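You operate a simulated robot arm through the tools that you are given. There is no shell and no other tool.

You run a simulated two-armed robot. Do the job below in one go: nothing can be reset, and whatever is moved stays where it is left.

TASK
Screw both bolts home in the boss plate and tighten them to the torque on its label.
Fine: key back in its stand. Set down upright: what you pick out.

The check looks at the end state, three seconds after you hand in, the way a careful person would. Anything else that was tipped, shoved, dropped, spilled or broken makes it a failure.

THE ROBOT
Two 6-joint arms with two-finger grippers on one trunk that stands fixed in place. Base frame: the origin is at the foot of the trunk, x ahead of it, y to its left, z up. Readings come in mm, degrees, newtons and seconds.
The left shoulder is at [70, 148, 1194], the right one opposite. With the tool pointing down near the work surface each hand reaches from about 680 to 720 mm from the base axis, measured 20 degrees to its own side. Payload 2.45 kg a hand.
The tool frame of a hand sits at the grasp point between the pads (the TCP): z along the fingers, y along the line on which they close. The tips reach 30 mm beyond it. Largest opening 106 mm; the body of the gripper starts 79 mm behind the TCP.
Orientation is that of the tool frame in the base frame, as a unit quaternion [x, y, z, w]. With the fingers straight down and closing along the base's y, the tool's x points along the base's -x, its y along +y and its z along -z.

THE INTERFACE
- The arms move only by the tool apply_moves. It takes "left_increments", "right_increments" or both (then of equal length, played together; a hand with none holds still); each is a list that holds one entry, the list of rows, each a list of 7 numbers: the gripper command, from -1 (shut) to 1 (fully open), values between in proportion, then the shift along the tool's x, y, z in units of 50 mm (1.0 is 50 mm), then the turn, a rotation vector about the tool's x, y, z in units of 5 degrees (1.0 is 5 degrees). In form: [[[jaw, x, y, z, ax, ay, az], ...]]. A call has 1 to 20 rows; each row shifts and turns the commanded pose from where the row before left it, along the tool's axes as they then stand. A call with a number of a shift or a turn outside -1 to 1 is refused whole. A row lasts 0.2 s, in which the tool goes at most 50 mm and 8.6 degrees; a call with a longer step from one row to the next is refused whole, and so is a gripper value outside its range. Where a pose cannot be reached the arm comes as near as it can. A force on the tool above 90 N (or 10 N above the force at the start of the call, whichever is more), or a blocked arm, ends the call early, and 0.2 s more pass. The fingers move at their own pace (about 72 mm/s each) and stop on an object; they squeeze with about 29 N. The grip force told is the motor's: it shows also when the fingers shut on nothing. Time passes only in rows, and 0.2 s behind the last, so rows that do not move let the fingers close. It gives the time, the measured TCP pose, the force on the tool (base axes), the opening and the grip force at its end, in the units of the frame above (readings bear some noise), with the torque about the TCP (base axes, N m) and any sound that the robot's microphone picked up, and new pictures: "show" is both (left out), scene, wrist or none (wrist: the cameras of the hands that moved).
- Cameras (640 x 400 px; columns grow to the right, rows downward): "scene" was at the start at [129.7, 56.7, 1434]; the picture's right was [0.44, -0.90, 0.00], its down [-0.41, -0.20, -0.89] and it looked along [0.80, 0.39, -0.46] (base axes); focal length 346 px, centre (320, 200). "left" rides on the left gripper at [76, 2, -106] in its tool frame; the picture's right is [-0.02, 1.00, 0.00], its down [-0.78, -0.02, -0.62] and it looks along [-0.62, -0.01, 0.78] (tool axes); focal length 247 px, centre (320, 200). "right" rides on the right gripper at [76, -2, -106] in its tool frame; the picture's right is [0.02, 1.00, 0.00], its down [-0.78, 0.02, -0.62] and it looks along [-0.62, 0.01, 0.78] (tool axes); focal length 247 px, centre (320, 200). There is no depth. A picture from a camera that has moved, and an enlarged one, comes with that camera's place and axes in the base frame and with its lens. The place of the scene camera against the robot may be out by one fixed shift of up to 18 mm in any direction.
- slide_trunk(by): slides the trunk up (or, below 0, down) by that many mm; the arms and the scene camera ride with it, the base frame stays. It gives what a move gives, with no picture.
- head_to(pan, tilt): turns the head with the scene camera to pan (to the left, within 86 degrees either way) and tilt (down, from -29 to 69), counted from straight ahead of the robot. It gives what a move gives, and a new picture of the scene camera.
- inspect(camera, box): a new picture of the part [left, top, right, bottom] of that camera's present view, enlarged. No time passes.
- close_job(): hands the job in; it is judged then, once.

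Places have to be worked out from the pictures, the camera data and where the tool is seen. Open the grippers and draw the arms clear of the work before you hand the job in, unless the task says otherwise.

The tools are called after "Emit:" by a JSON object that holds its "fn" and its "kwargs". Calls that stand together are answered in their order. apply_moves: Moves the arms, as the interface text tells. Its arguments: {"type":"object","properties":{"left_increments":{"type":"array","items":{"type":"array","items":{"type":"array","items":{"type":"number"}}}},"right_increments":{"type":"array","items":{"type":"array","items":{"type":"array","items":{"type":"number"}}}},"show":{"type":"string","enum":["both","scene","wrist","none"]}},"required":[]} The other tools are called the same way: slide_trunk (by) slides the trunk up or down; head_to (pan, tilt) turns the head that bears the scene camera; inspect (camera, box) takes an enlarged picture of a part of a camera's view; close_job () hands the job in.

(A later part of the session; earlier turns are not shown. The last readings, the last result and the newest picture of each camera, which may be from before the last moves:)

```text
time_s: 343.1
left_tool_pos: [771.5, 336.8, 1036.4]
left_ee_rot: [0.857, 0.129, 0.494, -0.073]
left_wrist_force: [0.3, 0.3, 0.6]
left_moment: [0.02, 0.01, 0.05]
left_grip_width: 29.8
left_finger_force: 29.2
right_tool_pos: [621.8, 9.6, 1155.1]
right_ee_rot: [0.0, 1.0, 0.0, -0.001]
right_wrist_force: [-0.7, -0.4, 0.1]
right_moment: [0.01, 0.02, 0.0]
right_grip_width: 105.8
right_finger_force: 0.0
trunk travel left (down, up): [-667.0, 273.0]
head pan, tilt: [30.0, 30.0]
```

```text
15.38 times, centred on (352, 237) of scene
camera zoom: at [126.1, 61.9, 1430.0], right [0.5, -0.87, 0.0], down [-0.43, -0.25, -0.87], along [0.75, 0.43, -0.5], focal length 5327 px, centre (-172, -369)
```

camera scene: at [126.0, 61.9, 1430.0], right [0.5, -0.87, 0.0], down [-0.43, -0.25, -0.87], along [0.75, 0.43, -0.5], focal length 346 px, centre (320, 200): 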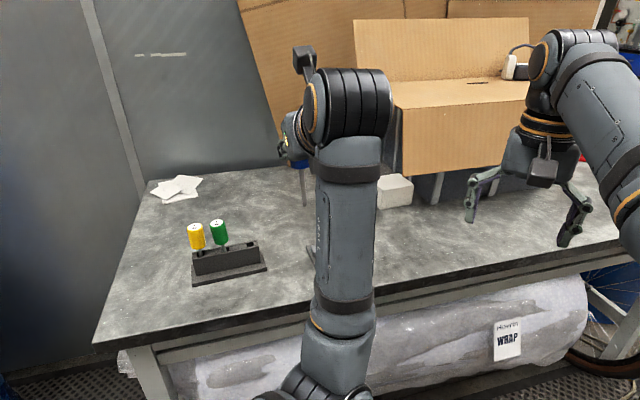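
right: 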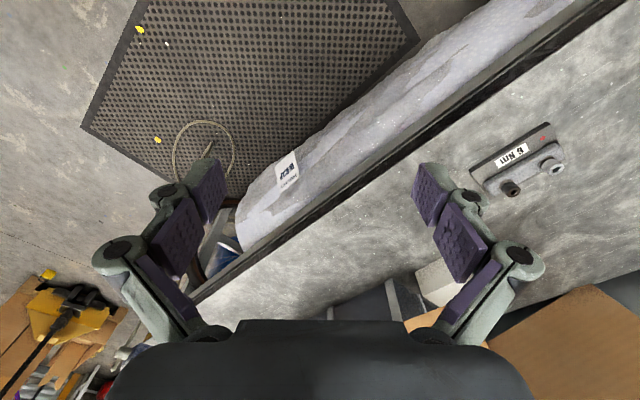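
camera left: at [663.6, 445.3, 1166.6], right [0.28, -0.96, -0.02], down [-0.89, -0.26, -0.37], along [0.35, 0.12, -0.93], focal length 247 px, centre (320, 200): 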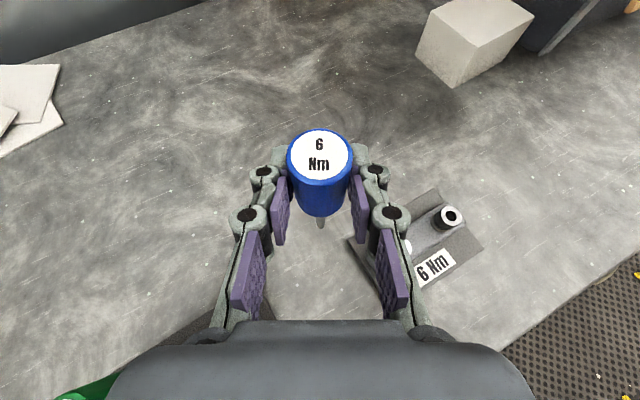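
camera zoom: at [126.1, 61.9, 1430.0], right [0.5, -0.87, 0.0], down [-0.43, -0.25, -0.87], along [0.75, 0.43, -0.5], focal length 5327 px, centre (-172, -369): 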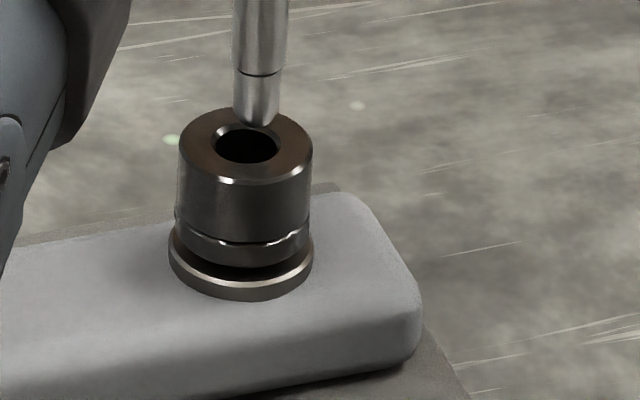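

When released it springs back almost fully (34 px vs 36–37 before, 25–26 pressed), so pressing only compresses axial play; the pressed level is presumably the seat. I check whether pressing alone (no turn) changes the released height: press and release.

Emit:
{"fn": "apply_moves", "kwargs": {"left_increments": [[[-1, -0.0866, 0, 0.05, 0, 0, 0], [-1, -0.0866, 0, 0.05, 0, 0, 0], [-1, -0.0866, 0, 0.05, 0, 0, 0], [-1, -0.0606, 0, 0.035, 0, 0, 0], [-1, 0, 0, 0, 0, 0, 0]]], "show": "none"}}

Emit:
{"fn": "apply_moves", "kwargs": {"left_increments": [[[-1, 0.0866, 0, -0.05, 0, 0, 0], [-1, 0.0866, 0, -0.05, 0, 0, 0], [-1, 0.0866, 0, -0.05, 0, 0, 0], [-1, 0.0866, 0, -0.05, 0, 0, 0], [-1, 0, 0, 0, 0, 0, 0]]], "show": "none"}}

Emit:
{"fn": "inspect", "kwargs": {"camera": "scene", "box": [340, 224, 364, 250]}}

Emit:
{"fn": "inspect", "kwargs": {"camera": "scene", "box": [320, 226, 360, 256]}}

```text
time_s: 344.3
left_tool_pos: [769.1, 338.3, 1019.5]
left_ee_rot: [0.855, 0.13, 0.496, -0.075]
left_wrist_force: [-2.1, 1.4, 2.5]
left_moment: [-0.04, 0.29, 0.06]
left_grip_width: 29.7
left_finger_force: 29.0
right_tool_pos: [620.3, 10.1, 1155.2]
right_ee_rot: [0.0, 1.0, 0.0, 0.0]
right_wrist_force: [0.5, 0.8, 0.2]
right_moment: [0.02, -0.01, 0.03]
right_grip_width: 105.9
right_finger_force: 0.1
trunk travel left (down, up): [-667.0, 273.0]
head pan, tilt: [30.0, 30.0]
```

```text
time_s: 345.5
left_tool_pos: [771.6, 337.3, 1038.8]
left_ee_rot: [0.857, 0.129, 0.494, -0.073]
left_wrist_force: [0.0, 0.9, -1.1]
left_moment: [-0.01, 0.0, 0.0]
left_grip_width: 29.9
left_finger_force: 29.5
right_tool_pos: [622.1, 9.0, 1155.1]
right_ee_rot: [0.0, 1.0, -0.001, 0.0]
right_wrist_force: [-0.3, -0.1, -0.7]
right_moment: [-0.01, -0.01, 0.0]
right_grip_width: 106.1
right_finger_force: 0.1
trunk travel left (down, up): [-667.0, 273.0]
head pan, tilt: [30.0, 30.0]
```

```text
15.38 times, centred on (352, 237) of scene
camera zoom: at [125.9, 62.4, 1430.0], right [0.5, -0.87, 0.0], down [-0.43, -0.25, -0.87], along [0.75, 0.43, -0.5], focal length 5327 px, centre (-172, -369)
```

zoom: 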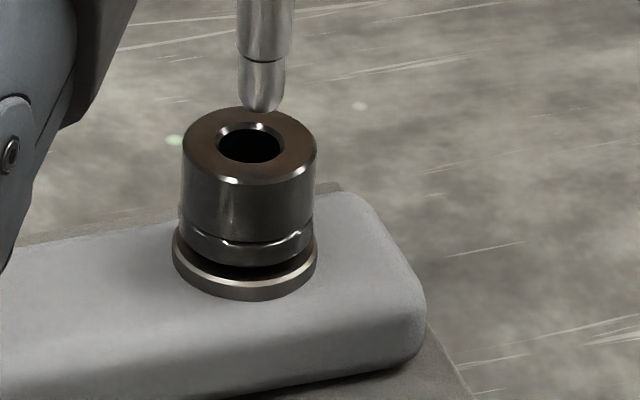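

```text
13.33 times, centred on (340, 241) of scene
camera zoom: at [125.9, 62.4, 1430.0], right [0.5, -0.87, 0.0], down [-0.43, -0.25, -0.87], along [0.75, 0.43, -0.5], focal length 4617 px, centre (53, -347)
```

zoom: 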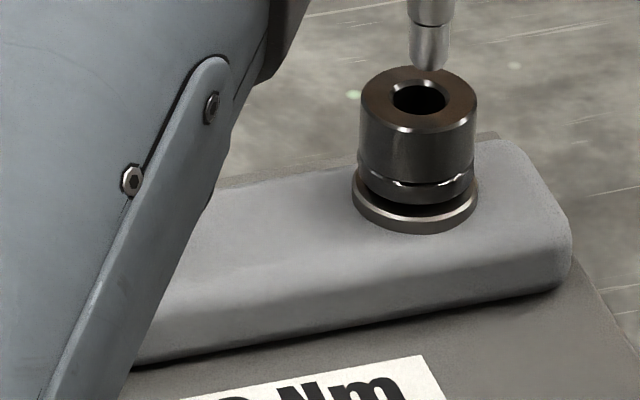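

Dark stays ~35 px released, ~25 px pressed. Before going on I want to know whether the bit is a hexagon: compare its width at two yaw angles at full zoom.

Emit:
{"fn": "inspect", "kwargs": {"camera": "scene", "box": [344, 215, 364, 240]}}

Emit:
{"fn": "apply_moves", "kwargs": {"left_increments": [[[-1, 0.0866, 0, -0.05, 0, 0, 0], [-1, 0.0866, 0, -0.05, 0, 0, 0], [-1, 0.0011, 0.0151, 0.0019, 0.866, 0, -0.5], [-1, 0.0011, 0.0151, 0.0019, 0.866, 0, -0.5], [-1, 0.0011, 0.0151, 0.0019, 0.866, 0, -0.5], [-1, 0.0011, 0.0151, 0.0019, 0.866, 0, -0.5], [-1, 0.0011, 0.0151, 0.0019, 0.866, 0, -0.5], [-1, 0.0011, 0.0151, 0.0019, 0.866, 0, -0.5], [-1, 0, 0, 0, 0, 0, 0]]], "show": "none"}}

Emit:
{"fn": "inspect", "kwargs": {"camera": "scene", "box": [344, 212, 364, 237]}}

Emit:
{"fn": "apply_moves", "kwargs": {"left_increments": [[[-1, 0.0011, 0.0151, 0.0019, 0.866, 0, -0.5], [-1, 0.0011, 0.0151, 0.0019, 0.866, 0, -0.5], [-1, 0, 0, 0, 0, 0, 0]]], "show": "none"}}

Emit:
{"fn": "inspect", "kwargs": {"camera": "scene", "box": [344, 212, 364, 237]}}

```text
16.00 times, centred on (354, 228) of scene
camera zoom: at [125.9, 62.4, 1430.0], right [0.5, -0.87, 0.0], down [-0.43, -0.25, -0.87], along [0.75, 0.43, -0.5], focal length 5540 px, centre (-224, -240)
```

zoom: 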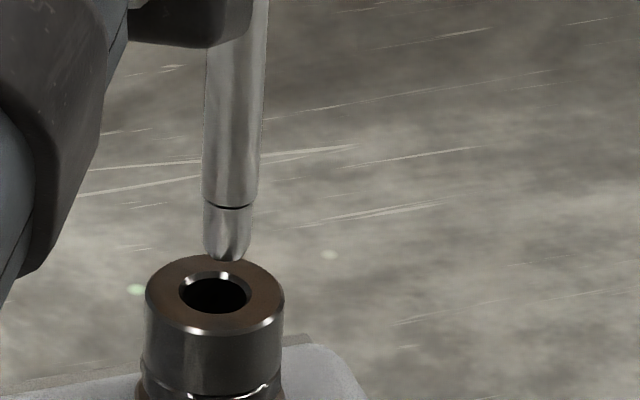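

```text
time_s: 347.5
left_tool_pos: [772.9, 334.6, 1048.4]
left_ee_rot: [0.794, 0.346, 0.458, -0.199]
left_wrist_force: [0.1, 0.4, -0.8]
left_moment: [-0.01, 0.01, 0.0]
left_grip_width: 29.9
left_finger_force: 29.0
right_tool_pos: [621.9, 9.8, 1155.5]
right_ee_rot: [0.0, 1.0, -0.001, 0.0]
right_wrist_force: [0.3, 0.0, -0.2]
right_moment: [0.0, 0.0, -0.01]
right_grip_width: 105.8
right_finger_force: 0.1
trunk travel left (down, up): [-667.0, 273.0]
head pan, tilt: [30.0, 30.0]
```

```text
16.00 times, centred on (354, 224) of scene
camera zoom: at [126.0, 62.2, 1430.0], right [0.5, -0.87, 0.0], down [-0.43, -0.25, -0.87], along [0.75, 0.43, -0.5], focal length 5540 px, centre (-224, -192)
```

zoom: 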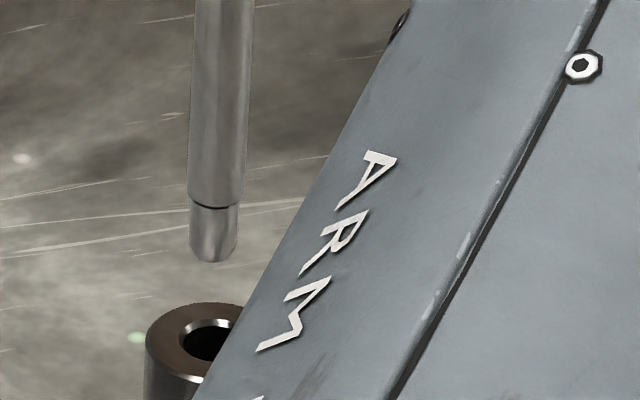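

```text
time_s: 348.3
left_tool_pos: [774.8, 332.8, 1048.0]
left_ee_rot: [0.762, 0.414, 0.439, -0.237]
left_wrist_force: [0.0, -0.9, -1.4]
left_moment: [0.02, -0.03, 0.05]
left_grip_width: 29.4
left_finger_force: 29.1
right_tool_pos: [620.9, 7.9, 1154.6]
right_ee_rot: [0.0, 1.0, -0.001, -0.001]
right_wrist_force: [-0.4, -0.7, 0.5]
right_moment: [-0.01, 0.0, 0.01]
right_grip_width: 105.9
right_finger_force: 0.1
trunk travel left (down, up): [-667.0, 273.0]
head pan, tilt: [30.0, 30.0]
```

```text
16.00 times, centred on (354, 224) of scene
camera zoom: at [125.9, 62.3, 1430.0], right [0.5, -0.87, 0.0], down [-0.43, -0.25, -0.87], along [0.75, 0.43, -0.5], focal length 5540 px, centre (-224, -192)
```

zoom: 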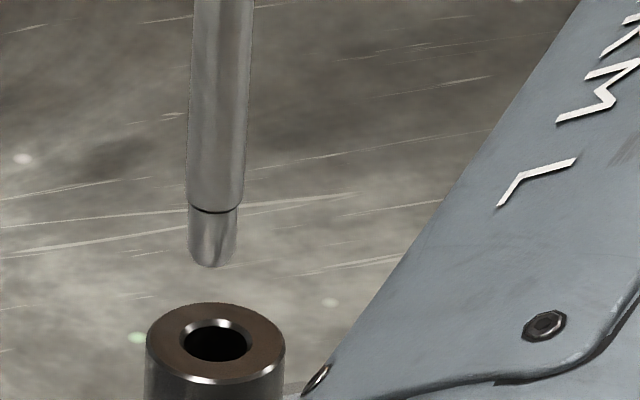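

The bit is round (same width at all angles) but the neck (≈7.6 mm) is clearly narrower than the bore (≈9.6 mm), while the shaft (≈9.3 mm) fits it. So the neck may need to enter a smaller drive hole at the bottom of the bore. I move forward 26 mm to look almost straight down into the dark bolt's bore.

Emit:
{"fn": "apply_moves", "kwargs": {"left_increments": [[[-1, 0.13, 0, 0.225, 0, 0, 0], [-1, 0.13, 0, 0.225, 0, 0, 0], [-1, 0, 0, 0, 0, 0, 0]]], "show": "wrist"}}

Emit:
{"fn": "inspect", "kwargs": {"camera": "left", "box": [300, 245, 340, 285]}}

```text
time_s: 349.1
left_tool_pos: [787.8, 354.6, 1049.6]
left_ee_rot: [0.761, 0.414, 0.439, -0.238]
left_wrist_force: [1.0, 0.2, -1.4]
left_moment: [-0.01, 0.04, -0.02]
left_grip_width: 29.7
left_finger_force: 29.0
right_tool_pos: [621.0, 9.0, 1154.7]
right_ee_rot: [0.0, 1.0, 0.0, 0.0]
right_wrist_force: [0.4, 0.1, 0.1]
right_moment: [0.0, -0.03, -0.01]
right_grip_width: 105.9
right_finger_force: 0.0
trunk travel left (down, up): [-667.0, 273.0]
head pan, tilt: [30.0, 30.0]
camera left: at [759.4, 310.0, 1167.4], right [0.83, -0.55, -0.02], down [-0.52, -0.77, -0.37], along [0.19, 0.31, -0.93], focal length 247 px, centre (320, 200)
```

left: 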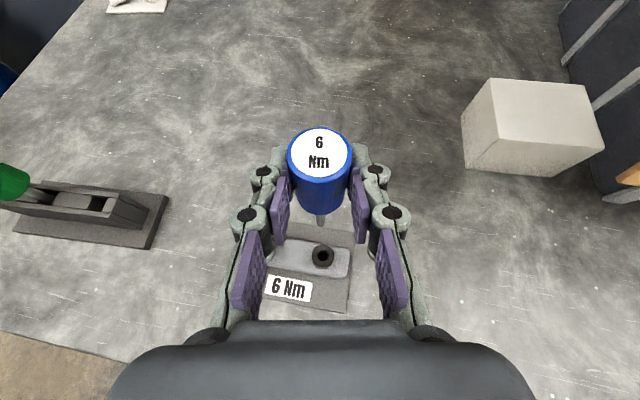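

```text
10.00 times, centred on (320, 265) of left
camera zoom: at [759.4, 310.0, 1167.4], right [0.83, -0.55, -0.02], down [-0.52, -0.77, -0.37], along [0.19, 0.31, -0.93], focal length 2470 px, centre (320, -450)
```

zoom: 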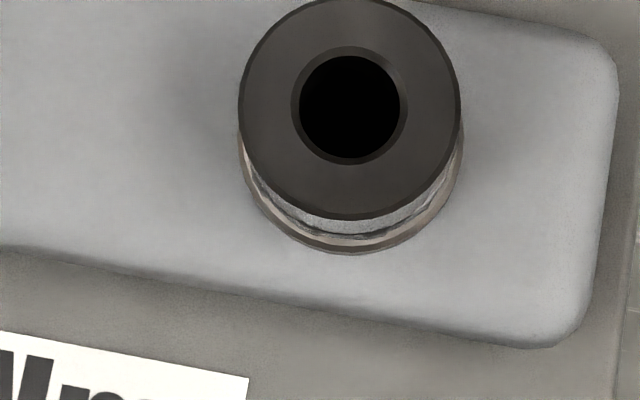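

Emit:
{"fn": "inspect", "kwargs": {"camera": "left", "box": [314, 247, 332, 264]}}

```text
16.00 times, centred on (323, 256) of left
camera zoom: at [759.4, 310.0, 1167.4], right [0.83, -0.55, -0.02], down [-0.52, -0.77, -0.37], along [0.19, 0.31, -0.93], focal length 3952 px, centre (272, -688)
```

zoom: 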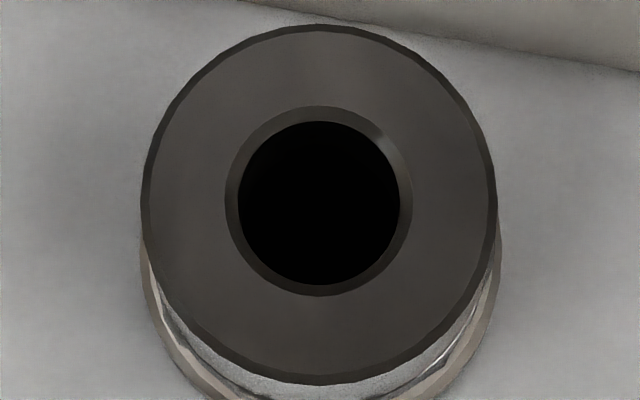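

No ledge visible (it's just black). But comparing scene views, the tip wandered ~4 mm between azimuth 17° and 57° in the air, i.e. my turning pivot is off, so the bit rubs on the bore wall instead of staying coaxial. I'll calibrate: back 26 mm, then record the tip at azimuth 57° and 17°.

Emit:
{"fn": "apply_moves", "kwargs": {"left_increments": [[[-1, -0.13, 0, -0.225, 0, 0, 0], [-1, -0.13, 0, -0.225, 0, 0, 0], [-1, 0, 0, 0, 0, 0, 0], [-1, 0, 0, 0, 0, 0, 0]]], "show": "none"}}

Emit:
{"fn": "inspect", "kwargs": {"camera": "scene", "box": [344, 212, 364, 237]}}

Emit:
{"fn": "inspect", "kwargs": {"camera": "left", "box": [300, 205, 340, 250]}}

Emit:
{"fn": "apply_moves", "kwargs": {"left_increments": [[[-1, -0.0005, -0.0152, -0.0008, -0.866, 0, 0.5], [-1, -0.0005, -0.0152, -0.0008, -0.866, 0, 0.5], [-1, -0.0005, -0.0152, -0.0008, -0.866, 0, 0.5], [-1, -0.0005, -0.0152, -0.0008, -0.866, 0, 0.5], [-1, -0.0005, -0.0152, -0.0008, -0.866, 0, 0.5], [-1, -0.0005, -0.0152, -0.0008, -0.866, 0, 0.5], [-1, -0.0005, -0.0152, -0.0008, -0.866, 0, 0.5], [-1, -0.0005, -0.0152, -0.0008, -0.866, 0, 0.5], [-1, 0, 0, 0, 0, 0, 0], [-1, 0, 0, 0, 0, 0, 0]]], "show": "none"}}

Emit:
{"fn": "inspect", "kwargs": {"camera": "scene", "box": [344, 212, 364, 237]}}

Emit:
{"fn": "inspect", "kwargs": {"camera": "left", "box": [300, 205, 340, 250]}}

```text
time_s: 350.1
left_tool_pos: [774.9, 333.8, 1048.2]
left_ee_rot: [0.761, 0.413, 0.439, -0.237]
left_wrist_force: [0.0, 0.0, -0.6]
left_moment: [-0.01, 0.04, 0.02]
left_grip_width: 29.7
left_finger_force: 29.0
right_tool_pos: [622.4, 9.2, 1154.1]
right_ee_rot: [0.001, 1.0, 0.0, 0.0]
right_wrist_force: [0.0, -0.1, 0.4]
right_moment: [0.01, 0.0, 0.0]
right_grip_width: 106.1
right_finger_force: 0.1
trunk travel left (down, up): [-667.0, 273.0]
head pan, tilt: [30.0, 30.0]
```

```text
16.00 times, centred on (354, 224) of scene
camera zoom: at [126.2, 61.8, 1430.0], right [0.5, -0.87, 0.0], down [-0.43, -0.25, -0.87], along [0.75, 0.43, -0.5], focal length 5540 px, centre (-224, -192)
```

zoom: 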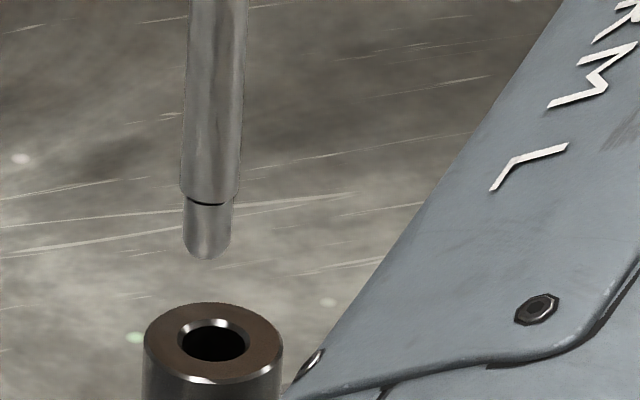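

```text
8.89 times, centred on (320, 228) of left
camera zoom: at [746.1, 288.8, 1166.8], right [0.83, -0.55, -0.02], down [-0.52, -0.77, -0.37], along [0.19, 0.31, -0.93], focal length 2195 px, centre (320, -44)
```

zoom: 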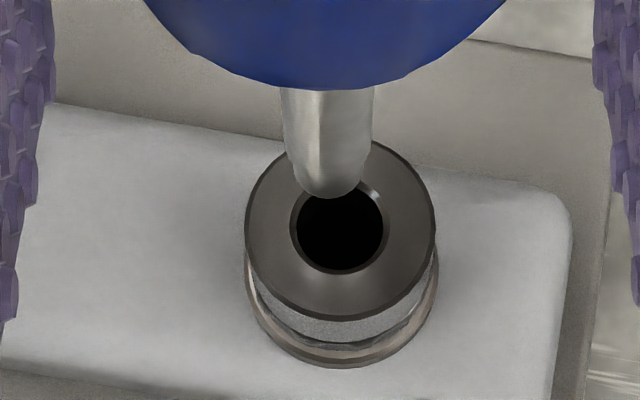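

```text
time_s: 352.3
left_tool_pos: [770.7, 338.7, 1048.3]
left_ee_rot: [0.857, 0.128, 0.495, -0.073]
left_wrist_force: [-1.1, 0.2, -2.0]
left_moment: [0.01, 0.03, 0.0]
left_grip_width: 29.7
left_finger_force: 28.9
right_tool_pos: [622.2, 9.1, 1153.9]
right_ee_rot: [0.0, 1.0, 0.0, 0.0]
right_wrist_force: [0.0, 0.8, -1.2]
right_moment: [0.0, -0.03, -0.02]
right_grip_width: 105.9
right_finger_force: 0.2
trunk travel left (down, up): [-667.0, 273.0]
head pan, tilt: [30.0, 30.0]
```

```text
16.00 times, centred on (354, 224) of scene
camera zoom: at [126.1, 62.1, 1430.0], right [0.5, -0.87, 0.0], down [-0.43, -0.25, -0.87], along [0.75, 0.43, -0.5], focal length 5540 px, centre (-224, -192)
```

zoom: 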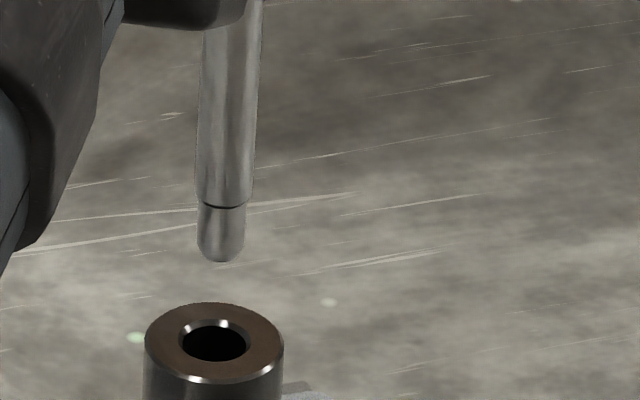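

```text
8.89 times, centred on (320, 228) of left
camera zoom: at [718.5, 321.5, 1166.7], right [0.28, -0.96, -0.02], down [-0.89, -0.26, -0.37], along [0.35, 0.12, -0.93], focal length 2195 px, centre (320, -44)
```

zoom: 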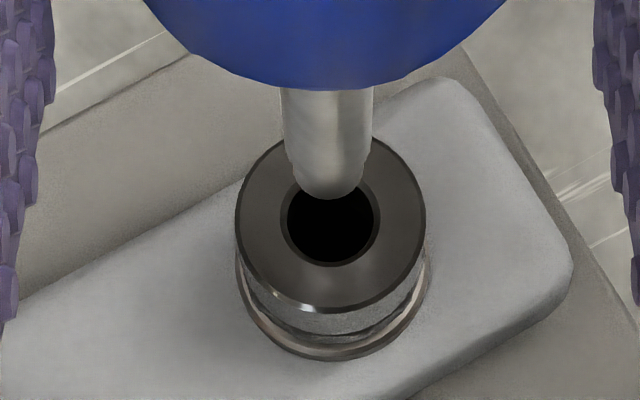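

Calibrated: the tip pivot is about (0.1, 10.4) mm in the hand's horizontal frame. I re-centre (y −0.5, fwd +0.6), swing to azimuth 57° with the new pivot and verify the tip stays over the hole.

Emit:
{"fn": "apply_moves", "kwargs": {"left_increments": [[[-1, 0.006, -0.01, 0.0104, 0, 0, 0], [-1, 0.0003, 0.0181, 0.0005, 0.866, 0, -0.5], [-1, 0.0003, 0.0181, 0.0005, 0.866, 0, -0.5], [-1, 0.0003, 0.0181, 0.0005, 0.866, 0, -0.5], [-1, 0.0003, 0.0181, 0.0005, 0.866, 0, -0.5], [-1, 0.0003, 0.0181, 0.0005, 0.866, 0, -0.5], [-1, 0.0003, 0.0181, 0.0005, 0.866, 0, -0.5], [-1, 0.0003, 0.0181, 0.0005, 0.866, 0, -0.5], [-1, 0.0003, 0.0181, 0.0005, 0.866, 0, -0.5], [-1, -0.0866, 0, 0.05, 0, 0, 0], [-1, -0.0866, 0, 0.05, 0, 0, 0], [-1, 0, 0, 0, 0, 0, 0], [-1, 0, 0, 0, 0, 0, 0]]], "show": "none"}}

Emit:
{"fn": "inspect", "kwargs": {"camera": "scene", "box": [344, 216, 364, 241]}}

Emit:
{"fn": "inspect", "kwargs": {"camera": "left", "box": [300, 205, 340, 250]}}

```text
time_s: 355.1
left_tool_pos: [773.7, 331.5, 1039.2]
left_ee_rot: [0.761, 0.414, 0.439, -0.238]
left_wrist_force: [0.3, 0.3, -0.8]
left_moment: [-0.02, 0.0, 0.0]
left_grip_width: 29.6
left_finger_force: 28.9
right_tool_pos: [621.3, 8.8, 1154.8]
right_ee_rot: [0.0, 1.0, 0.0, 0.0]
right_wrist_force: [0.2, 0.4, -0.3]
right_moment: [0.03, 0.01, -0.01]
right_grip_width: 106.1
right_finger_force: 0.0
trunk travel left (down, up): [-667.0, 273.0]
head pan, tilt: [30.0, 30.0]
```

```text
16.00 times, centred on (354, 228) of scene
camera zoom: at [126.1, 62.1, 1430.0], right [0.5, -0.87, 0.0], down [-0.43, -0.25, -0.87], along [0.75, 0.43, -0.5], focal length 5540 px, centre (-224, -256)
```

zoom: 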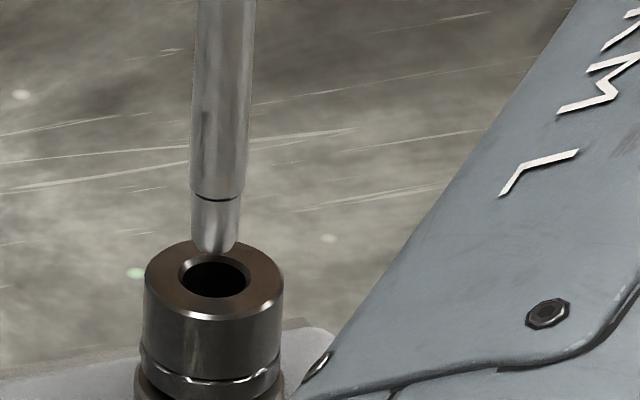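

```text
8.89 times, centred on (320, 228) of left
camera zoom: at [745.9, 287.0, 1156.9], right [0.83, -0.55, -0.02], down [-0.52, -0.77, -0.37], along [0.19, 0.31, -0.93], focal length 2195 px, centre (320, -44)
```

zoom: 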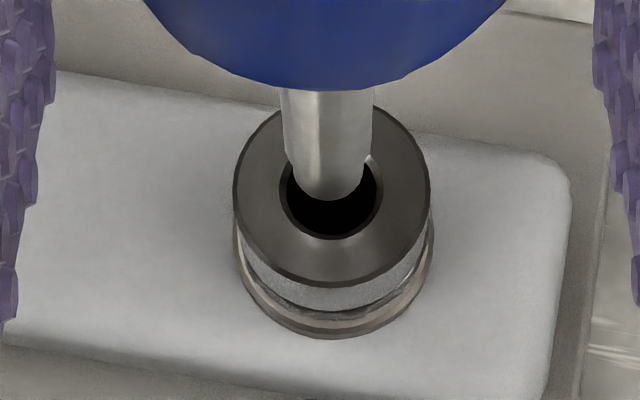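

Lateral alignment is right; the hole is ~1.5 mm further forward. I shift fwd +1.5, y +0.5, and lower 10 mm into the bore without touching bottom.

Emit:
{"fn": "apply_moves", "kwargs": {"left_increments": [[[-1, 0.015, 0.01, 0.026, 0, 0, 0], [-1, -0.0866, 0, 0.05, 0, 0, 0], [-1, -0.0866, 0, 0.05, 0, 0, 0], [-1, -0.0346, 0, 0.02, 0, 0, 0], [-1, 0, 0, 0, 0, 0, 0]]], "show": "none"}}

Emit:
{"fn": "inspect", "kwargs": {"camera": "left", "box": [300, 205, 340, 250]}}

Emit:
{"fn": "inspect", "kwargs": {"camera": "scene", "box": [344, 216, 364, 241]}}

```text
time_s: 356.3
left_tool_pos: [775.1, 332.6, 1026.4]
left_ee_rot: [0.761, 0.414, 0.44, -0.238]
left_wrist_force: [-3.4, -3.1, -0.2]
left_moment: [-0.02, -0.1, 0.01]
left_grip_width: 29.8
left_finger_force: 29.2
right_tool_pos: [621.0, 8.8, 1154.3]
right_ee_rot: [0.001, 1.0, 0.0, 0.0]
right_wrist_force: [0.3, 0.0, -0.1]
right_moment: [-0.01, 0.0, -0.01]
right_grip_width: 106.0
right_finger_force: 0.0
trunk travel left (down, up): [-667.0, 273.0]
head pan, tilt: [30.0, 30.0]
```

```text
8.89 times, centred on (320, 228) of left
camera zoom: at [746.4, 287.7, 1145.0], right [0.83, -0.55, -0.02], down [-0.52, -0.77, -0.37], along [0.19, 0.31, -0.93], focal length 2195 px, centre (320, -44)
```

zoom: 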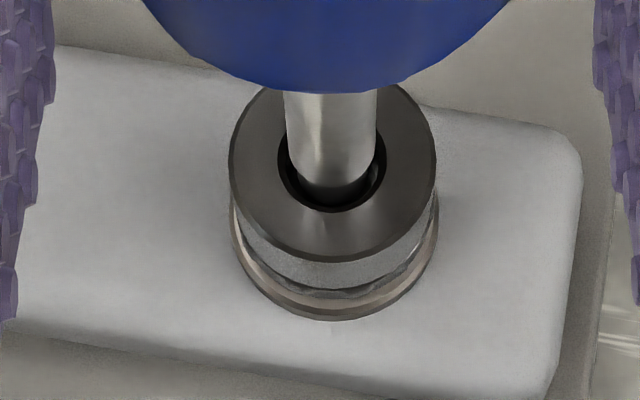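

```text
16.00 times, centred on (354, 228) of scene
camera zoom: at [125.2, 61.0, 1430.1], right [0.5, -0.87, 0.0], down [-0.43, -0.25, -0.87], along [0.75, 0.43, -0.5], focal length 5540 px, centre (-224, -256)
```

zoom: 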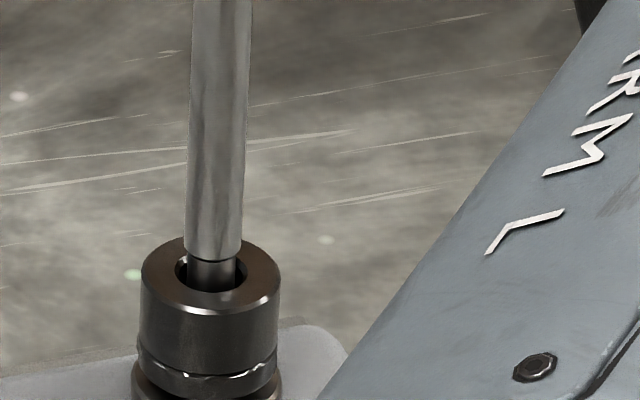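

Slight contact with the far wall; I shift fwd −1.0, y −0.3 and lower 4.5 mm; expecting near-zero side force.

Emit:
{"fn": "apply_moves", "kwargs": {"left_increments": [[[-1, -0.01, -0.006, -0.0173, 0, 0, 0], [-1, -0.026, 0, 0.015, 0, 0, 0], [-1, -0.026, 0, 0.015, 0, 0, 0], [-1, -0.026, 0, 0.015, 0, 0, 0], [-1, 0, 0, 0, 0, 0, 0]]], "show": "none"}}

Emit:
{"fn": "apply_moves", "kwargs": {"left_increments": [[[-1, 0, 0, 0, 0, 0, 0]]], "show": "none"}}

```text
time_s: 357.5
left_tool_pos: [774.8, 332.4, 1022.7]
left_ee_rot: [0.761, 0.413, 0.44, -0.238]
left_wrist_force: [-0.8, -2.6, 0.0]
left_moment: [0.25, -0.38, 0.01]
left_grip_width: 29.8
left_finger_force: 28.9
right_tool_pos: [620.9, 8.9, 1155.0]
right_ee_rot: [0.0, 1.0, 0.0, 0.0]
right_wrist_force: [0.0, -0.4, -0.1]
right_moment: [-0.02, 0.01, -0.01]
right_grip_width: 106.1
right_finger_force: 0.0
trunk travel left (down, up): [-667.0, 273.0]
head pan, tilt: [30.0, 30.0]
```

```text
time_s: 357.9
left_tool_pos: [774.3, 332.9, 1022.1]
left_ee_rot: [0.761, 0.414, 0.439, -0.239]
left_wrist_force: [-0.6, -3.2, -1.0]
left_moment: [0.21, -0.32, -0.03]
left_grip_width: 29.6
left_finger_force: 29.7
right_tool_pos: [621.1, 7.6, 1154.4]
right_ee_rot: [0.001, 1.0, 0.0, 0.0]
right_wrist_force: [0.4, -0.3, -0.3]
right_moment: [0.02, -0.02, 0.01]
right_grip_width: 106.2
right_finger_force: 0.0
trunk travel left (down, up): [-667.0, 273.0]
head pan, tilt: [30.0, 30.0]
```

The moment readings with the bit inserted show a tilting couple of ~0.6 N·m about the hand's y axis — the key is tilted (~1.5–2°, tip toward the robot), so the shaft jams in the bore at ~10 mm and never reaches full depth. I correct by pitching +1° steps about the tip while inserted and watch the couple.

Emit:
{"fn": "apply_moves", "kwargs": {"left_increments": [[[-1, -0.0096, 0, -0.0166, 0, 0.1, 0], [-1, -0.0096, 0, -0.0166, 0, 0.1, 0], [-1, 0, 0, 0, 0, 0, 0]]], "show": "none"}}

Emit:
{"fn": "apply_moves", "kwargs": {"left_increments": [[[-1, -0.0096, 0, -0.0166, 0, 0.1, 0], [-1, -0.0096, 0, -0.0166, 0, 0.1, 0], [-1, 0, 0, 0, 0, 0, 0]]], "show": "none"}}

Emit:
{"fn": "apply_moves", "kwargs": {"left_increments": [[[-1, 0, 0, 0, 0, 0, 0]]], "show": "none"}}

```text
time_s: 358.7
left_tool_pos: [775.2, 331.6, 1021.3]
left_ee_rot: [0.757, 0.412, 0.446, -0.241]
left_wrist_force: [-1.8, -2.4, -1.0]
left_moment: [-0.56, 0.29, -0.05]
left_grip_width: 29.9
left_finger_force: 28.5
right_tool_pos: [619.7, 9.3, 1154.7]
right_ee_rot: [-0.001, 1.0, 0.0, 0.0]
right_wrist_force: [0.7, -0.3, 0.1]
right_moment: [0.01, 0.01, 0.0]
right_grip_width: 105.9
right_finger_force: 0.0
trunk travel left (down, up): [-667.0, 273.0]
head pan, tilt: [30.0, 30.0]
```

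```text
time_s: 359.5
left_tool_pos: [774.3, 331.4, 1022.0]
left_ee_rot: [0.753, 0.41, 0.453, -0.246]
left_wrist_force: [1.4, 2.4, 0.5]
left_moment: [-0.64, 0.24, 0.02]
left_grip_width: 29.7
left_finger_force: 29.4
right_tool_pos: [622.3, 10.2, 1155.1]
right_ee_rot: [-0.001, 1.0, 0.0, 0.0]
right_wrist_force: [-0.2, -1.5, -0.2]
right_moment: [0.01, 0.02, -0.01]
right_grip_width: 106.0
right_finger_force: 0.0
trunk travel left (down, up): [-667.0, 273.0]
head pan, tilt: [30.0, 30.0]
```

```text
time_s: 359.9
left_tool_pos: [774.0, 331.1, 1020.0]
left_ee_rot: [0.753, 0.409, 0.453, -0.245]
left_wrist_force: [2.6, 3.5, 0.8]
left_moment: [-0.37, 0.06, 0.01]
left_grip_width: 29.7
left_finger_force: 29.2
right_tool_pos: [621.9, 11.1, 1154.2]
right_ee_rot: [0.0, 1.0, 0.0, 0.0]
right_wrist_force: [-1.0, -0.3, 0.8]
right_moment: [-0.01, 0.01, 0.0]
right_grip_width: 105.8
right_finger_force: 0.0
trunk travel left (down, up): [-667.0, 273.0]
head pan, tilt: [30.0, 30.0]
```

The couple changes sign: the optimum is ≈+0.7°. I go back 1.3° (about the tip) and then check and try to go deeper.

Emit:
{"fn": "apply_moves", "kwargs": {"left_increments": [[[-1, 0.0125, 0, 0.0216, 0, -0.13, 0], [-1, 0.0125, 0, 0.0216, 0, -0.13, 0], [-1, 0, 0, 0, 0, 0, 0]]], "show": "none"}}

Emit:
{"fn": "apply_moves", "kwargs": {"left_increments": [[[-1, 0, 0, 0, 0, 0, 0]]], "show": "none"}}

Emit:
{"fn": "apply_moves", "kwargs": {"left_increments": [[[-1, -0.0173, 0, 0.01, 0, 0, 0], [-1, -0.0173, 0, 0.01, 0, 0, 0], [-1, 0, 0, 0, 0, 0, 0]]], "show": "none"}}

```text
time_s: 360.7
left_tool_pos: [774.6, 332.3, 1020.3]
left_ee_rot: [0.758, 0.413, 0.443, -0.241]
left_wrist_force: [0.9, 1.7, 0.4]
left_moment: [0.56, -0.48, 0.02]
left_grip_width: 29.6
left_finger_force: 29.1
right_tool_pos: [621.9, 9.3, 1154.1]
right_ee_rot: [0.0, 1.0, 0.0, 0.0]
right_wrist_force: [-0.9, 0.8, 0.5]
right_moment: [0.0, 0.01, 0.0]
right_grip_width: 106.0
right_finger_force: 0.1
trunk travel left (down, up): [-667.0, 273.0]
head pan, tilt: [30.0, 30.0]
```

```text
time_s: 361.1
left_tool_pos: [774.8, 332.0, 1021.0]
left_ee_rot: [0.759, 0.412, 0.444, -0.24]
left_wrist_force: [1.1, 0.4, 0.7]
left_moment: [0.32, -0.29, -0.01]
left_grip_width: 29.4
left_finger_force: 28.9
right_tool_pos: [621.8, 9.0, 1154.4]
right_ee_rot: [0.0, 1.0, 0.001, 0.001]
right_wrist_force: [0.2, 0.3, -0.1]
right_moment: [-0.01, 0.03, -0.02]
right_grip_width: 105.9
right_finger_force: 0.1
trunk travel left (down, up): [-667.0, 273.0]
head pan, tilt: [30.0, 30.0]
```

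```text
time_s: 361.9
left_tool_pos: [774.2, 332.2, 1020.3]
left_ee_rot: [0.758, 0.412, 0.444, -0.24]
left_wrist_force: [2.0, 1.5, 2.7]
left_moment: [0.22, -0.27, 0.01]
left_grip_width: 29.8
left_finger_force: 29.0
right_tool_pos: [622.0, 8.8, 1155.3]
right_ee_rot: [0.0, 1.0, 0.0, 0.0]
right_wrist_force: [0.4, -0.8, -1.0]
right_moment: [-0.04, -0.02, -0.01]
right_grip_width: 106.1
right_finger_force: 0.0
trunk travel left (down, up): [-667.0, 273.0]
head pan, tilt: [30.0, 30.0]
```

The couple relaxes as the key settles in the bore — it is now snugly aligned. I try turning 40° now with the calibrated pivot, reading torque midway and at the end.

Emit:
{"fn": "apply_moves", "kwargs": {"left_increments": [[[-1, 0.0005, -0.0181, 0.0008, -0.866, 0, 0.5], [-1, 0.0005, -0.0181, 0.0008, -0.866, 0, 0.5], [-1, 0.0005, -0.0181, 0.0008, -0.866, 0, 0.5], [-1, 0.0005, -0.0181, 0.0008, -0.866, 0, 0.5]]], "show": "none"}}

Emit:
{"fn": "apply_moves", "kwargs": {"left_increments": [[[-1, 0.0005, -0.0181, 0.0008, -0.866, 0, 0.5], [-1, 0.0005, -0.0181, 0.0008, -0.866, 0, 0.5], [-1, 0.0005, -0.0181, 0.0008, -0.866, 0, 0.5], [-1, 0.0005, -0.0181, 0.0008, -0.866, 0, 0.5]]], "show": "none"}}

Emit:
{"fn": "apply_moves", "kwargs": {"left_increments": [[[-1, 0, 0, 0, 0, 0, 0], [-1, 0, 0, 0, 0, 0, 0]]], "show": "none"}}

Emit:
{"fn": "inspect", "kwargs": {"camera": "scene", "box": [340, 224, 364, 250]}}

```text
time_s: 362.9
left_tool_pos: [771.8, 334.0, 1019.3]
left_ee_rot: [0.818, 0.273, 0.479, -0.162]
left_wrist_force: [0.8, 2.2, 3.4]
left_moment: [0.0, -0.35, 0.02]
left_grip_width: 30.0
left_finger_force: 29.3
right_tool_pos: [620.1, 10.1, 1155.6]
right_ee_rot: [0.001, 1.0, 0.0, 0.001]
right_wrist_force: [-0.9, 0.3, 0.5]
right_moment: [0.02, 0.0, 0.02]
right_grip_width: 106.0
right_finger_force: 0.2
trunk travel left (down, up): [-667.0, 273.0]
head pan, tilt: [30.0, 30.0]
```

```text
time_s: 363.9
left_tool_pos: [769.7, 337.7, 1020.0]
left_ee_rot: [0.854, 0.126, 0.498, -0.077]
left_wrist_force: [5.8, 5.4, 4.4]
left_moment: [-0.06, -0.78, 0.03]
left_grip_width: 29.6
left_finger_force: 29.3
right_tool_pos: [622.1, 9.9, 1153.6]
right_ee_rot: [0.0, 1.0, 0.0, 0.0]
right_wrist_force: [-1.0, 0.4, -0.4]
right_moment: [-0.01, -0.02, -0.01]
right_grip_width: 105.8
right_finger_force: 0.0
trunk travel left (down, up): [-667.0, 273.0]
head pan, tilt: [30.0, 30.0]
```

```text
time_s: 364.5
left_tool_pos: [770.3, 337.3, 1019.8]
left_ee_rot: [0.854, 0.127, 0.498, -0.077]
left_wrist_force: [5.8, 5.0, 6.8]
left_moment: [0.11, -0.74, 0.01]
left_grip_width: 29.7
left_finger_force: 29.2
right_tool_pos: [621.2, 9.1, 1155.1]
right_ee_rot: [0.0, 1.0, 0.0, 0.0]
right_wrist_force: [-0.2, -0.2, 0.2]
right_moment: [-0.02, -0.01, 0.01]
right_grip_width: 106.0
right_finger_force: 0.0
trunk travel left (down, up): [-667.0, 273.0]
head pan, tilt: [30.0, 30.0]
```

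```text
15.38 times, centred on (352, 237) of scene
camera zoom: at [125.9, 62.5, 1430.0], right [0.5, -0.87, 0.0], down [-0.43, -0.25, -0.87], along [0.75, 0.43, -0.5], focal length 5327 px, centre (-172, -369)
```

zoom: 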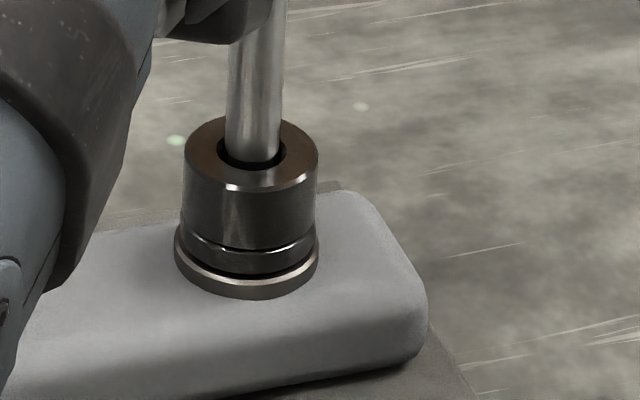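

Emit:
{"fn": "apply_moves", "kwargs": {"left_increments": [[[-1, 0.0866, 0, -0.05, 0, 0, 0], [-1, 0.0866, 0, -0.05, 0, 0, 0], [-1, 0.0866, 0, -0.05, 0, 0, 0], [-1, 0.0866, 0, -0.05, 0, 0, 0], [-1, 0, 0, 0, 0, 0, 0]]], "show": "none"}}

Emit:
{"fn": "inspect", "kwargs": {"camera": "scene", "box": [340, 224, 364, 250]}}

Emit:
{"fn": "inspect", "kwargs": {"camera": "left", "box": [300, 205, 340, 250]}}

```text
time_s: 365.7
left_tool_pos: [770.8, 337.2, 1039.9]
left_ee_rot: [0.854, 0.126, 0.498, -0.077]
left_wrist_force: [0.0, -0.1, -0.8]
left_moment: [-0.03, 0.05, 0.02]
left_grip_width: 29.6
left_finger_force: 28.8
right_tool_pos: [621.9, 10.3, 1154.7]
right_ee_rot: [0.0, 1.0, 0.0, 0.0]
right_wrist_force: [-0.1, 0.0, -0.4]
right_moment: [0.03, 0.0, 0.02]
right_grip_width: 105.7
right_finger_force: 0.0
trunk travel left (down, up): [-667.0, 273.0]
head pan, tilt: [30.0, 30.0]
```

```text
15.38 times, centred on (352, 237) of scene
camera zoom: at [126.1, 62.2, 1430.0], right [0.5, -0.87, 0.0], down [-0.43, -0.25, -0.87], along [0.75, 0.43, -0.5], focal length 5327 px, centre (-172, -369)
```

zoom: 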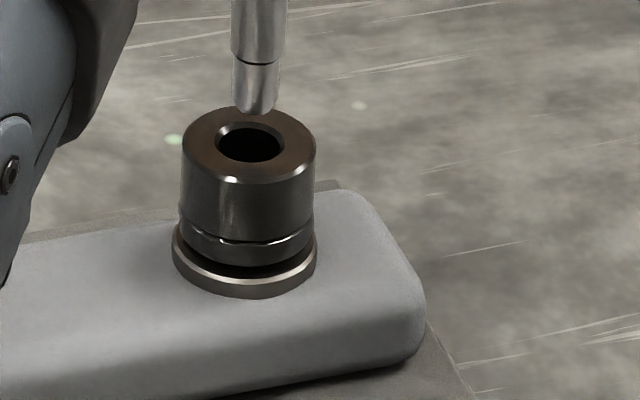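

```text
8.89 times, centred on (320, 228) of left
camera zoom: at [717.4, 319.9, 1157.0], right [0.28, -0.96, -0.02], down [-0.89, -0.25, -0.38], along [0.35, 0.13, -0.93], focal length 2195 px, centre (320, -44)
```

zoom: 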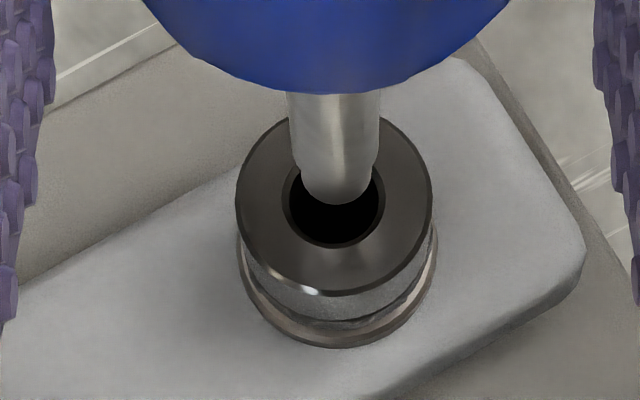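

Released gap 34 px (was ~36.5 at first): consistent with ≈1.25 mm/turn after 120°. I'll now run several clean strokes on the dark bolt with this better pivot and low press, and measure for a decisive change.

Emit:
{"fn": "apply_moves", "kwargs": {"left_increments": [[[-1, 0.0003, 0.0181, 0.0005, 0.866, 0, -0.5], [-1, 0.0003, 0.0181, 0.0005, 0.866, 0, -0.5], [-1, 0.0003, 0.0181, 0.0005, 0.866, 0, -0.5], [-1, 0.0003, 0.0181, 0.0005, 0.866, 0, -0.5], [-1, 0.0003, 0.0181, 0.0005, 0.866, 0, -0.5], [-1, 0.0003, 0.0181, 0.0005, 0.866, 0, -0.5], [-1, 0.0003, 0.0181, 0.0005, 0.866, 0, -0.5], [-1, 0.0003, 0.0181, 0.0005, 0.866, 0, -0.5], [-1, 0, 0, 0, 0, 0, 0]]], "show": "none"}}

Emit:
{"fn": "inspect", "kwargs": {"camera": "left", "box": [300, 205, 340, 250]}}

Emit:
{"fn": "inspect", "kwargs": {"camera": "scene", "box": [344, 216, 364, 241]}}

```text
time_s: 367.7
left_tool_pos: [774.2, 332.2, 1038.5]
left_ee_rot: [0.758, 0.414, 0.443, -0.241]
left_wrist_force: [-1.0, -0.7, -0.1]
left_moment: [-0.05, 0.01, -0.01]
left_grip_width: 29.6
left_finger_force: 29.0
right_tool_pos: [621.4, 9.4, 1154.2]
right_ee_rot: [0.0, 1.0, 0.001, -0.001]
right_wrist_force: [-1.0, -0.2, 0.2]
right_moment: [0.0, 0.01, 0.02]
right_grip_width: 105.9
right_finger_force: 0.0
trunk travel left (down, up): [-667.0, 273.0]
head pan, tilt: [30.0, 30.0]
```

```text
8.89 times, centred on (320, 228) of left
camera zoom: at [744.2, 285.1, 1158.2], right [0.83, -0.55, -0.02], down [-0.52, -0.77, -0.38], along [0.2, 0.32, -0.93], focal length 2195 px, centre (320, -44)
```

zoom: 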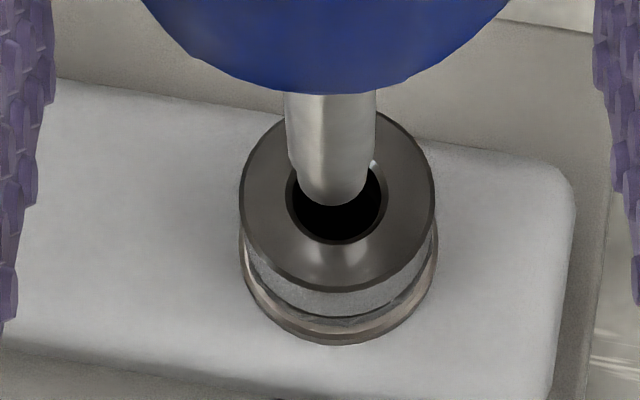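

```text
16.00 times, centred on (354, 228) of scene
camera zoom: at [126.0, 62.2, 1430.0], right [0.5, -0.87, 0.0], down [-0.43, -0.25, -0.87], along [0.75, 0.43, -0.5], focal length 5540 px, centre (-224, -256)
```

zoom: 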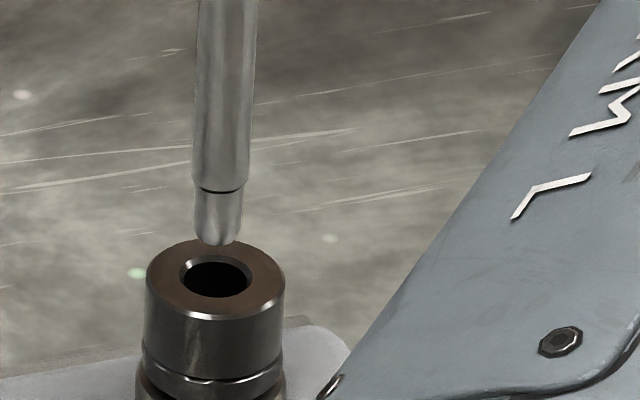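

The pivot is now right (tip stays over the hole at both ends). I run three cycles on dark.

Emit:
{"fn": "apply_moves", "kwargs": {"left_increments": [[[-1, -0.0866, 0, 0.05, 0, 0, 0], [-1, -0.0866, 0, 0.05, 0, 0, 0], [-1, -0.0866, 0, 0.05, 0, 0, 0], [-1, -0.0519, 0, 0.03, 0, 0, 0], [-1, 0, 0, 0, 0, 0, 0], [-1, 0, -0.0181, 0.001, -0.866, 0, 0.5], [-1, 0, -0.0181, 0.001, -0.866, 0, 0.5], [-1, 0, -0.0181, 0.001, -0.866, 0, 0.5], [-1, 0, -0.0181, 0.001, -0.866, 0, 0.5], [-1, 0, -0.0181, 0.001, -0.866, 0, 0.5], [-1, 0, -0.0181, 0.001, -0.866, 0, 0.5], [-1, 0, -0.0181, 0.001, -0.866, 0, 0.5], [-1, 0, -0.0181, 0.001, -0.866, 0, 0.5]]], "show": "none"}}

Emit:
{"fn": "apply_moves", "kwargs": {"left_increments": [[[-1, 0.0866, 0, -0.05, 0, 0, 0], [-1, 0.0866, 0, -0.05, 0, 0, 0], [-1, 0.0866, 0, -0.05, 0, 0, 0], [-1, 0.0519, 0, -0.03, 0, 0, 0], [-1, 0.0003, 0.0181, 0.0005, 0.866, 0, -0.5], [-1, 0.0003, 0.0181, 0.0005, 0.866, 0, -0.5], [-1, 0.0003, 0.0181, 0.0005, 0.866, 0, -0.5], [-1, 0.0003, 0.0181, 0.0005, 0.866, 0, -0.5], [-1, 0.0003, 0.0181, 0.0005, 0.866, 0, -0.5], [-1, 0.0003, 0.0181, 0.0005, 0.866, 0, -0.5], [-1, 0.0003, 0.0181, 0.0005, 0.866, 0, -0.5], [-1, 0.0003, 0.0181, 0.0005, 0.866, 0, -0.5], [-1, 0, 0, 0, 0, 0, 0]]], "show": "none"}}

Emit:
{"fn": "apply_moves", "kwargs": {"left_increments": [[[-1, -0.0866, 0, 0.05, 0, 0, 0], [-1, -0.0866, 0, 0.05, 0, 0, 0], [-1, -0.0866, 0, 0.05, 0, 0, 0], [-1, -0.0519, 0, 0.03, 0, 0, 0], [-1, 0, 0, 0, 0, 0, 0], [-1, 0, -0.0181, 0.001, -0.866, 0, 0.5], [-1, 0, -0.0181, 0.001, -0.866, 0, 0.5], [-1, 0, -0.0181, 0.001, -0.866, 0, 0.5], [-1, 0, -0.0181, 0.001, -0.866, 0, 0.5], [-1, 0, -0.0181, 0.001, -0.866, 0, 0.5], [-1, 0, -0.0181, 0.001, -0.866, 0, 0.5], [-1, 0, -0.0181, 0.001, -0.866, 0, 0.5], [-1, 0, -0.0181, 0.001, -0.866, 0, 0.5]]], "show": "none"}}

Emit:
{"fn": "apply_moves", "kwargs": {"left_increments": [[[-1, 0.0866, 0, -0.05, 0, 0, 0], [-1, 0.0866, 0, -0.05, 0, 0, 0], [-1, 0.0866, 0, -0.05, 0, 0, 0], [-1, 0.0519, 0, -0.03, 0, 0, 0], [-1, 0.0003, 0.0181, 0.0005, 0.866, 0, -0.5], [-1, 0.0003, 0.0181, 0.0005, 0.866, 0, -0.5], [-1, 0.0003, 0.0181, 0.0005, 0.866, 0, -0.5], [-1, 0.0003, 0.0181, 0.0005, 0.866, 0, -0.5], [-1, 0.0003, 0.0181, 0.0005, 0.866, 0, -0.5], [-1, 0.0003, 0.0181, 0.0005, 0.866, 0, -0.5], [-1, 0.0003, 0.0181, 0.0005, 0.866, 0, -0.5], [-1, 0.0003, 0.0181, 0.0005, 0.866, 0, -0.5], [-1, 0, 0, 0, 0, 0, 0]]], "show": "none"}}

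Emit:
{"fn": "apply_moves", "kwargs": {"left_increments": [[[-1, -0.0866, 0, 0.05, 0, 0, 0], [-1, -0.0866, 0, 0.05, 0, 0, 0], [-1, -0.0866, 0, 0.05, 0, 0, 0], [-1, -0.0519, 0, 0.03, 0, 0, 0], [-1, 0, 0, 0, 0, 0, 0], [-1, 0, -0.0181, 0.001, -0.866, 0, 0.5], [-1, 0, -0.0181, 0.001, -0.866, 0, 0.5], [-1, 0, -0.0181, 0.001, -0.866, 0, 0.5], [-1, 0, -0.0181, 0.001, -0.866, 0, 0.5], [-1, 0, -0.0181, 0.001, -0.866, 0, 0.5], [-1, 0, -0.0181, 0.001, -0.866, 0, 0.5], [-1, 0, -0.0181, 0.001, -0.866, 0, 0.5], [-1, 0, -0.0181, 0.001, -0.866, 0, 0.5]]], "show": "none"}}

Emit:
{"fn": "apply_moves", "kwargs": {"left_increments": [[[-1, 0.0866, 0, -0.05, 0, 0, 0], [-1, 0.0866, 0, -0.05, 0, 0, 0], [-1, 0.0866, 0, -0.05, 0, 0, 0], [-1, 0.0866, 0, -0.05, 0, 0, 0], [-1, 0, 0, 0, 0, 0, 0]]], "show": "none"}}

Emit:
{"fn": "inspect", "kwargs": {"camera": "scene", "box": [340, 224, 364, 250]}}

```text
time_s: 370.5
left_tool_pos: [770.1, 337.4, 1021.9]
left_ee_rot: [0.855, 0.126, 0.498, -0.077]
left_wrist_force: [-0.5, 1.8, 0.6]
left_moment: [-0.29, -0.09, 0.01]
left_grip_width: 29.8
left_finger_force: 29.0
right_tool_pos: [621.7, 9.9, 1154.7]
right_ee_rot: [0.0, 1.0, 0.0, 0.0]
right_wrist_force: [-0.4, -0.5, 0.3]
right_moment: [-0.02, -0.04, 0.05]
right_grip_width: 105.9
right_finger_force: 0.1
trunk travel left (down, up): [-667.0, 273.0]
head pan, tilt: [30.0, 30.0]
```

```text
time_s: 373.3
left_tool_pos: [774.1, 332.1, 1038.8]
left_ee_rot: [0.758, 0.413, 0.444, -0.24]
left_wrist_force: [0.1, 0.8, -1.1]
left_moment: [-0.04, 0.02, 0.0]
left_grip_width: 30.0
left_finger_force: 28.8
right_tool_pos: [622.3, 10.0, 1153.4]
right_ee_rot: [0.0, 1.0, 0.0, 0.0]
right_wrist_force: [0.0, 0.6, -0.1]
right_moment: [0.03, -0.03, 0.01]
right_grip_width: 105.9
right_finger_force: 0.0
trunk travel left (down, up): [-667.0, 273.0]
head pan, tilt: [30.0, 30.0]
```

```text
time_s: 376.1
left_tool_pos: [769.5, 337.1, 1021.5]
left_ee_rot: [0.854, 0.126, 0.499, -0.077]
left_wrist_force: [-0.9, 1.1, 1.1]
left_moment: [-0.28, -0.23, 0.06]
left_grip_width: 30.0
left_finger_force: 29.0
right_tool_pos: [621.5, 9.4, 1154.8]
right_ee_rot: [0.0, 1.0, 0.0, 0.0]
right_wrist_force: [0.6, 0.9, -1.2]
right_moment: [0.03, 0.02, 0.04]
right_grip_width: 105.7
right_finger_force: 0.0
trunk travel left (down, up): [-667.0, 273.0]
head pan, tilt: [30.0, 30.0]
```

```text
time_s: 378.9
left_tool_pos: [773.2, 331.8, 1038.6]
left_ee_rot: [0.758, 0.414, 0.442, -0.241]
left_wrist_force: [0.1, 0.3, -0.9]
left_moment: [-0.04, 0.02, 0.04]
left_grip_width: 29.7
left_finger_force: 29.0
right_tool_pos: [620.8, 10.0, 1156.1]
right_ee_rot: [0.001, 1.0, 0.0, 0.0]
right_wrist_force: [0.2, 0.2, -0.9]
right_moment: [-0.03, -0.01, -0.01]
right_grip_width: 105.8
right_finger_force: 0.0
trunk travel left (down, up): [-667.0, 273.0]
head pan, tilt: [30.0, 30.0]
```

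```text
time_s: 381.7
left_tool_pos: [768.7, 337.6, 1021.8]
left_ee_rot: [0.854, 0.125, 0.5, -0.077]
left_wrist_force: [0.6, -0.6, 6.7]
left_moment: [-0.26, -0.28, 0.06]
left_grip_width: 29.9
left_finger_force: 29.4
right_tool_pos: [621.8, 8.8, 1155.7]
right_ee_rot: [0.0, 1.0, 0.0, 0.0]
right_wrist_force: [0.0, 0.0, -1.1]
right_moment: [0.02, -0.02, -0.02]
right_grip_width: 106.2
right_finger_force: 0.0
trunk travel left (down, up): [-667.0, 273.0]
head pan, tilt: [30.0, 30.0]
```

```text
time_s: 382.9
left_tool_pos: [769.6, 337.2, 1040.7]
left_ee_rot: [0.855, 0.126, 0.498, -0.077]
left_wrist_force: [0.0, 0.0, -0.8]
left_moment: [0.0, 0.02, -0.02]
left_grip_width: 29.7
left_finger_force: 28.9
right_tool_pos: [621.4, 8.9, 1154.1]
right_ee_rot: [0.0, 1.0, 0.0, 0.0]
right_wrist_force: [0.4, 0.3, -0.6]
right_moment: [-0.02, 0.0, 0.0]
right_grip_width: 106.0
right_finger_force: 0.1
trunk travel left (down, up): [-667.0, 273.0]
head pan, tilt: [30.0, 30.0]
```

```text
15.38 times, centred on (352, 237) of scene
camera zoom: at [126.1, 62.1, 1430.0], right [0.5, -0.87, 0.0], down [-0.43, -0.25, -0.87], along [0.75, 0.43, -0.5], focal length 5327 px, centre (-172, -369)
```

zoom: 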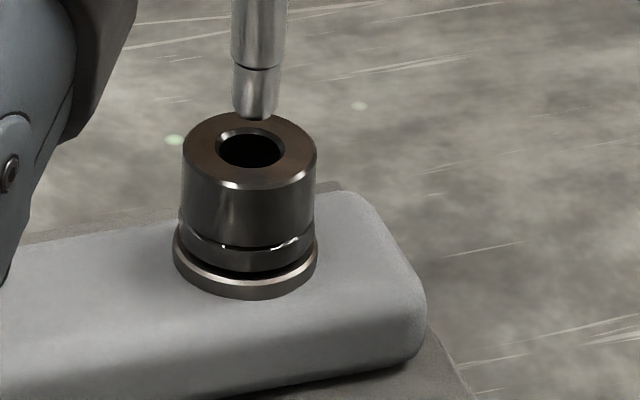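

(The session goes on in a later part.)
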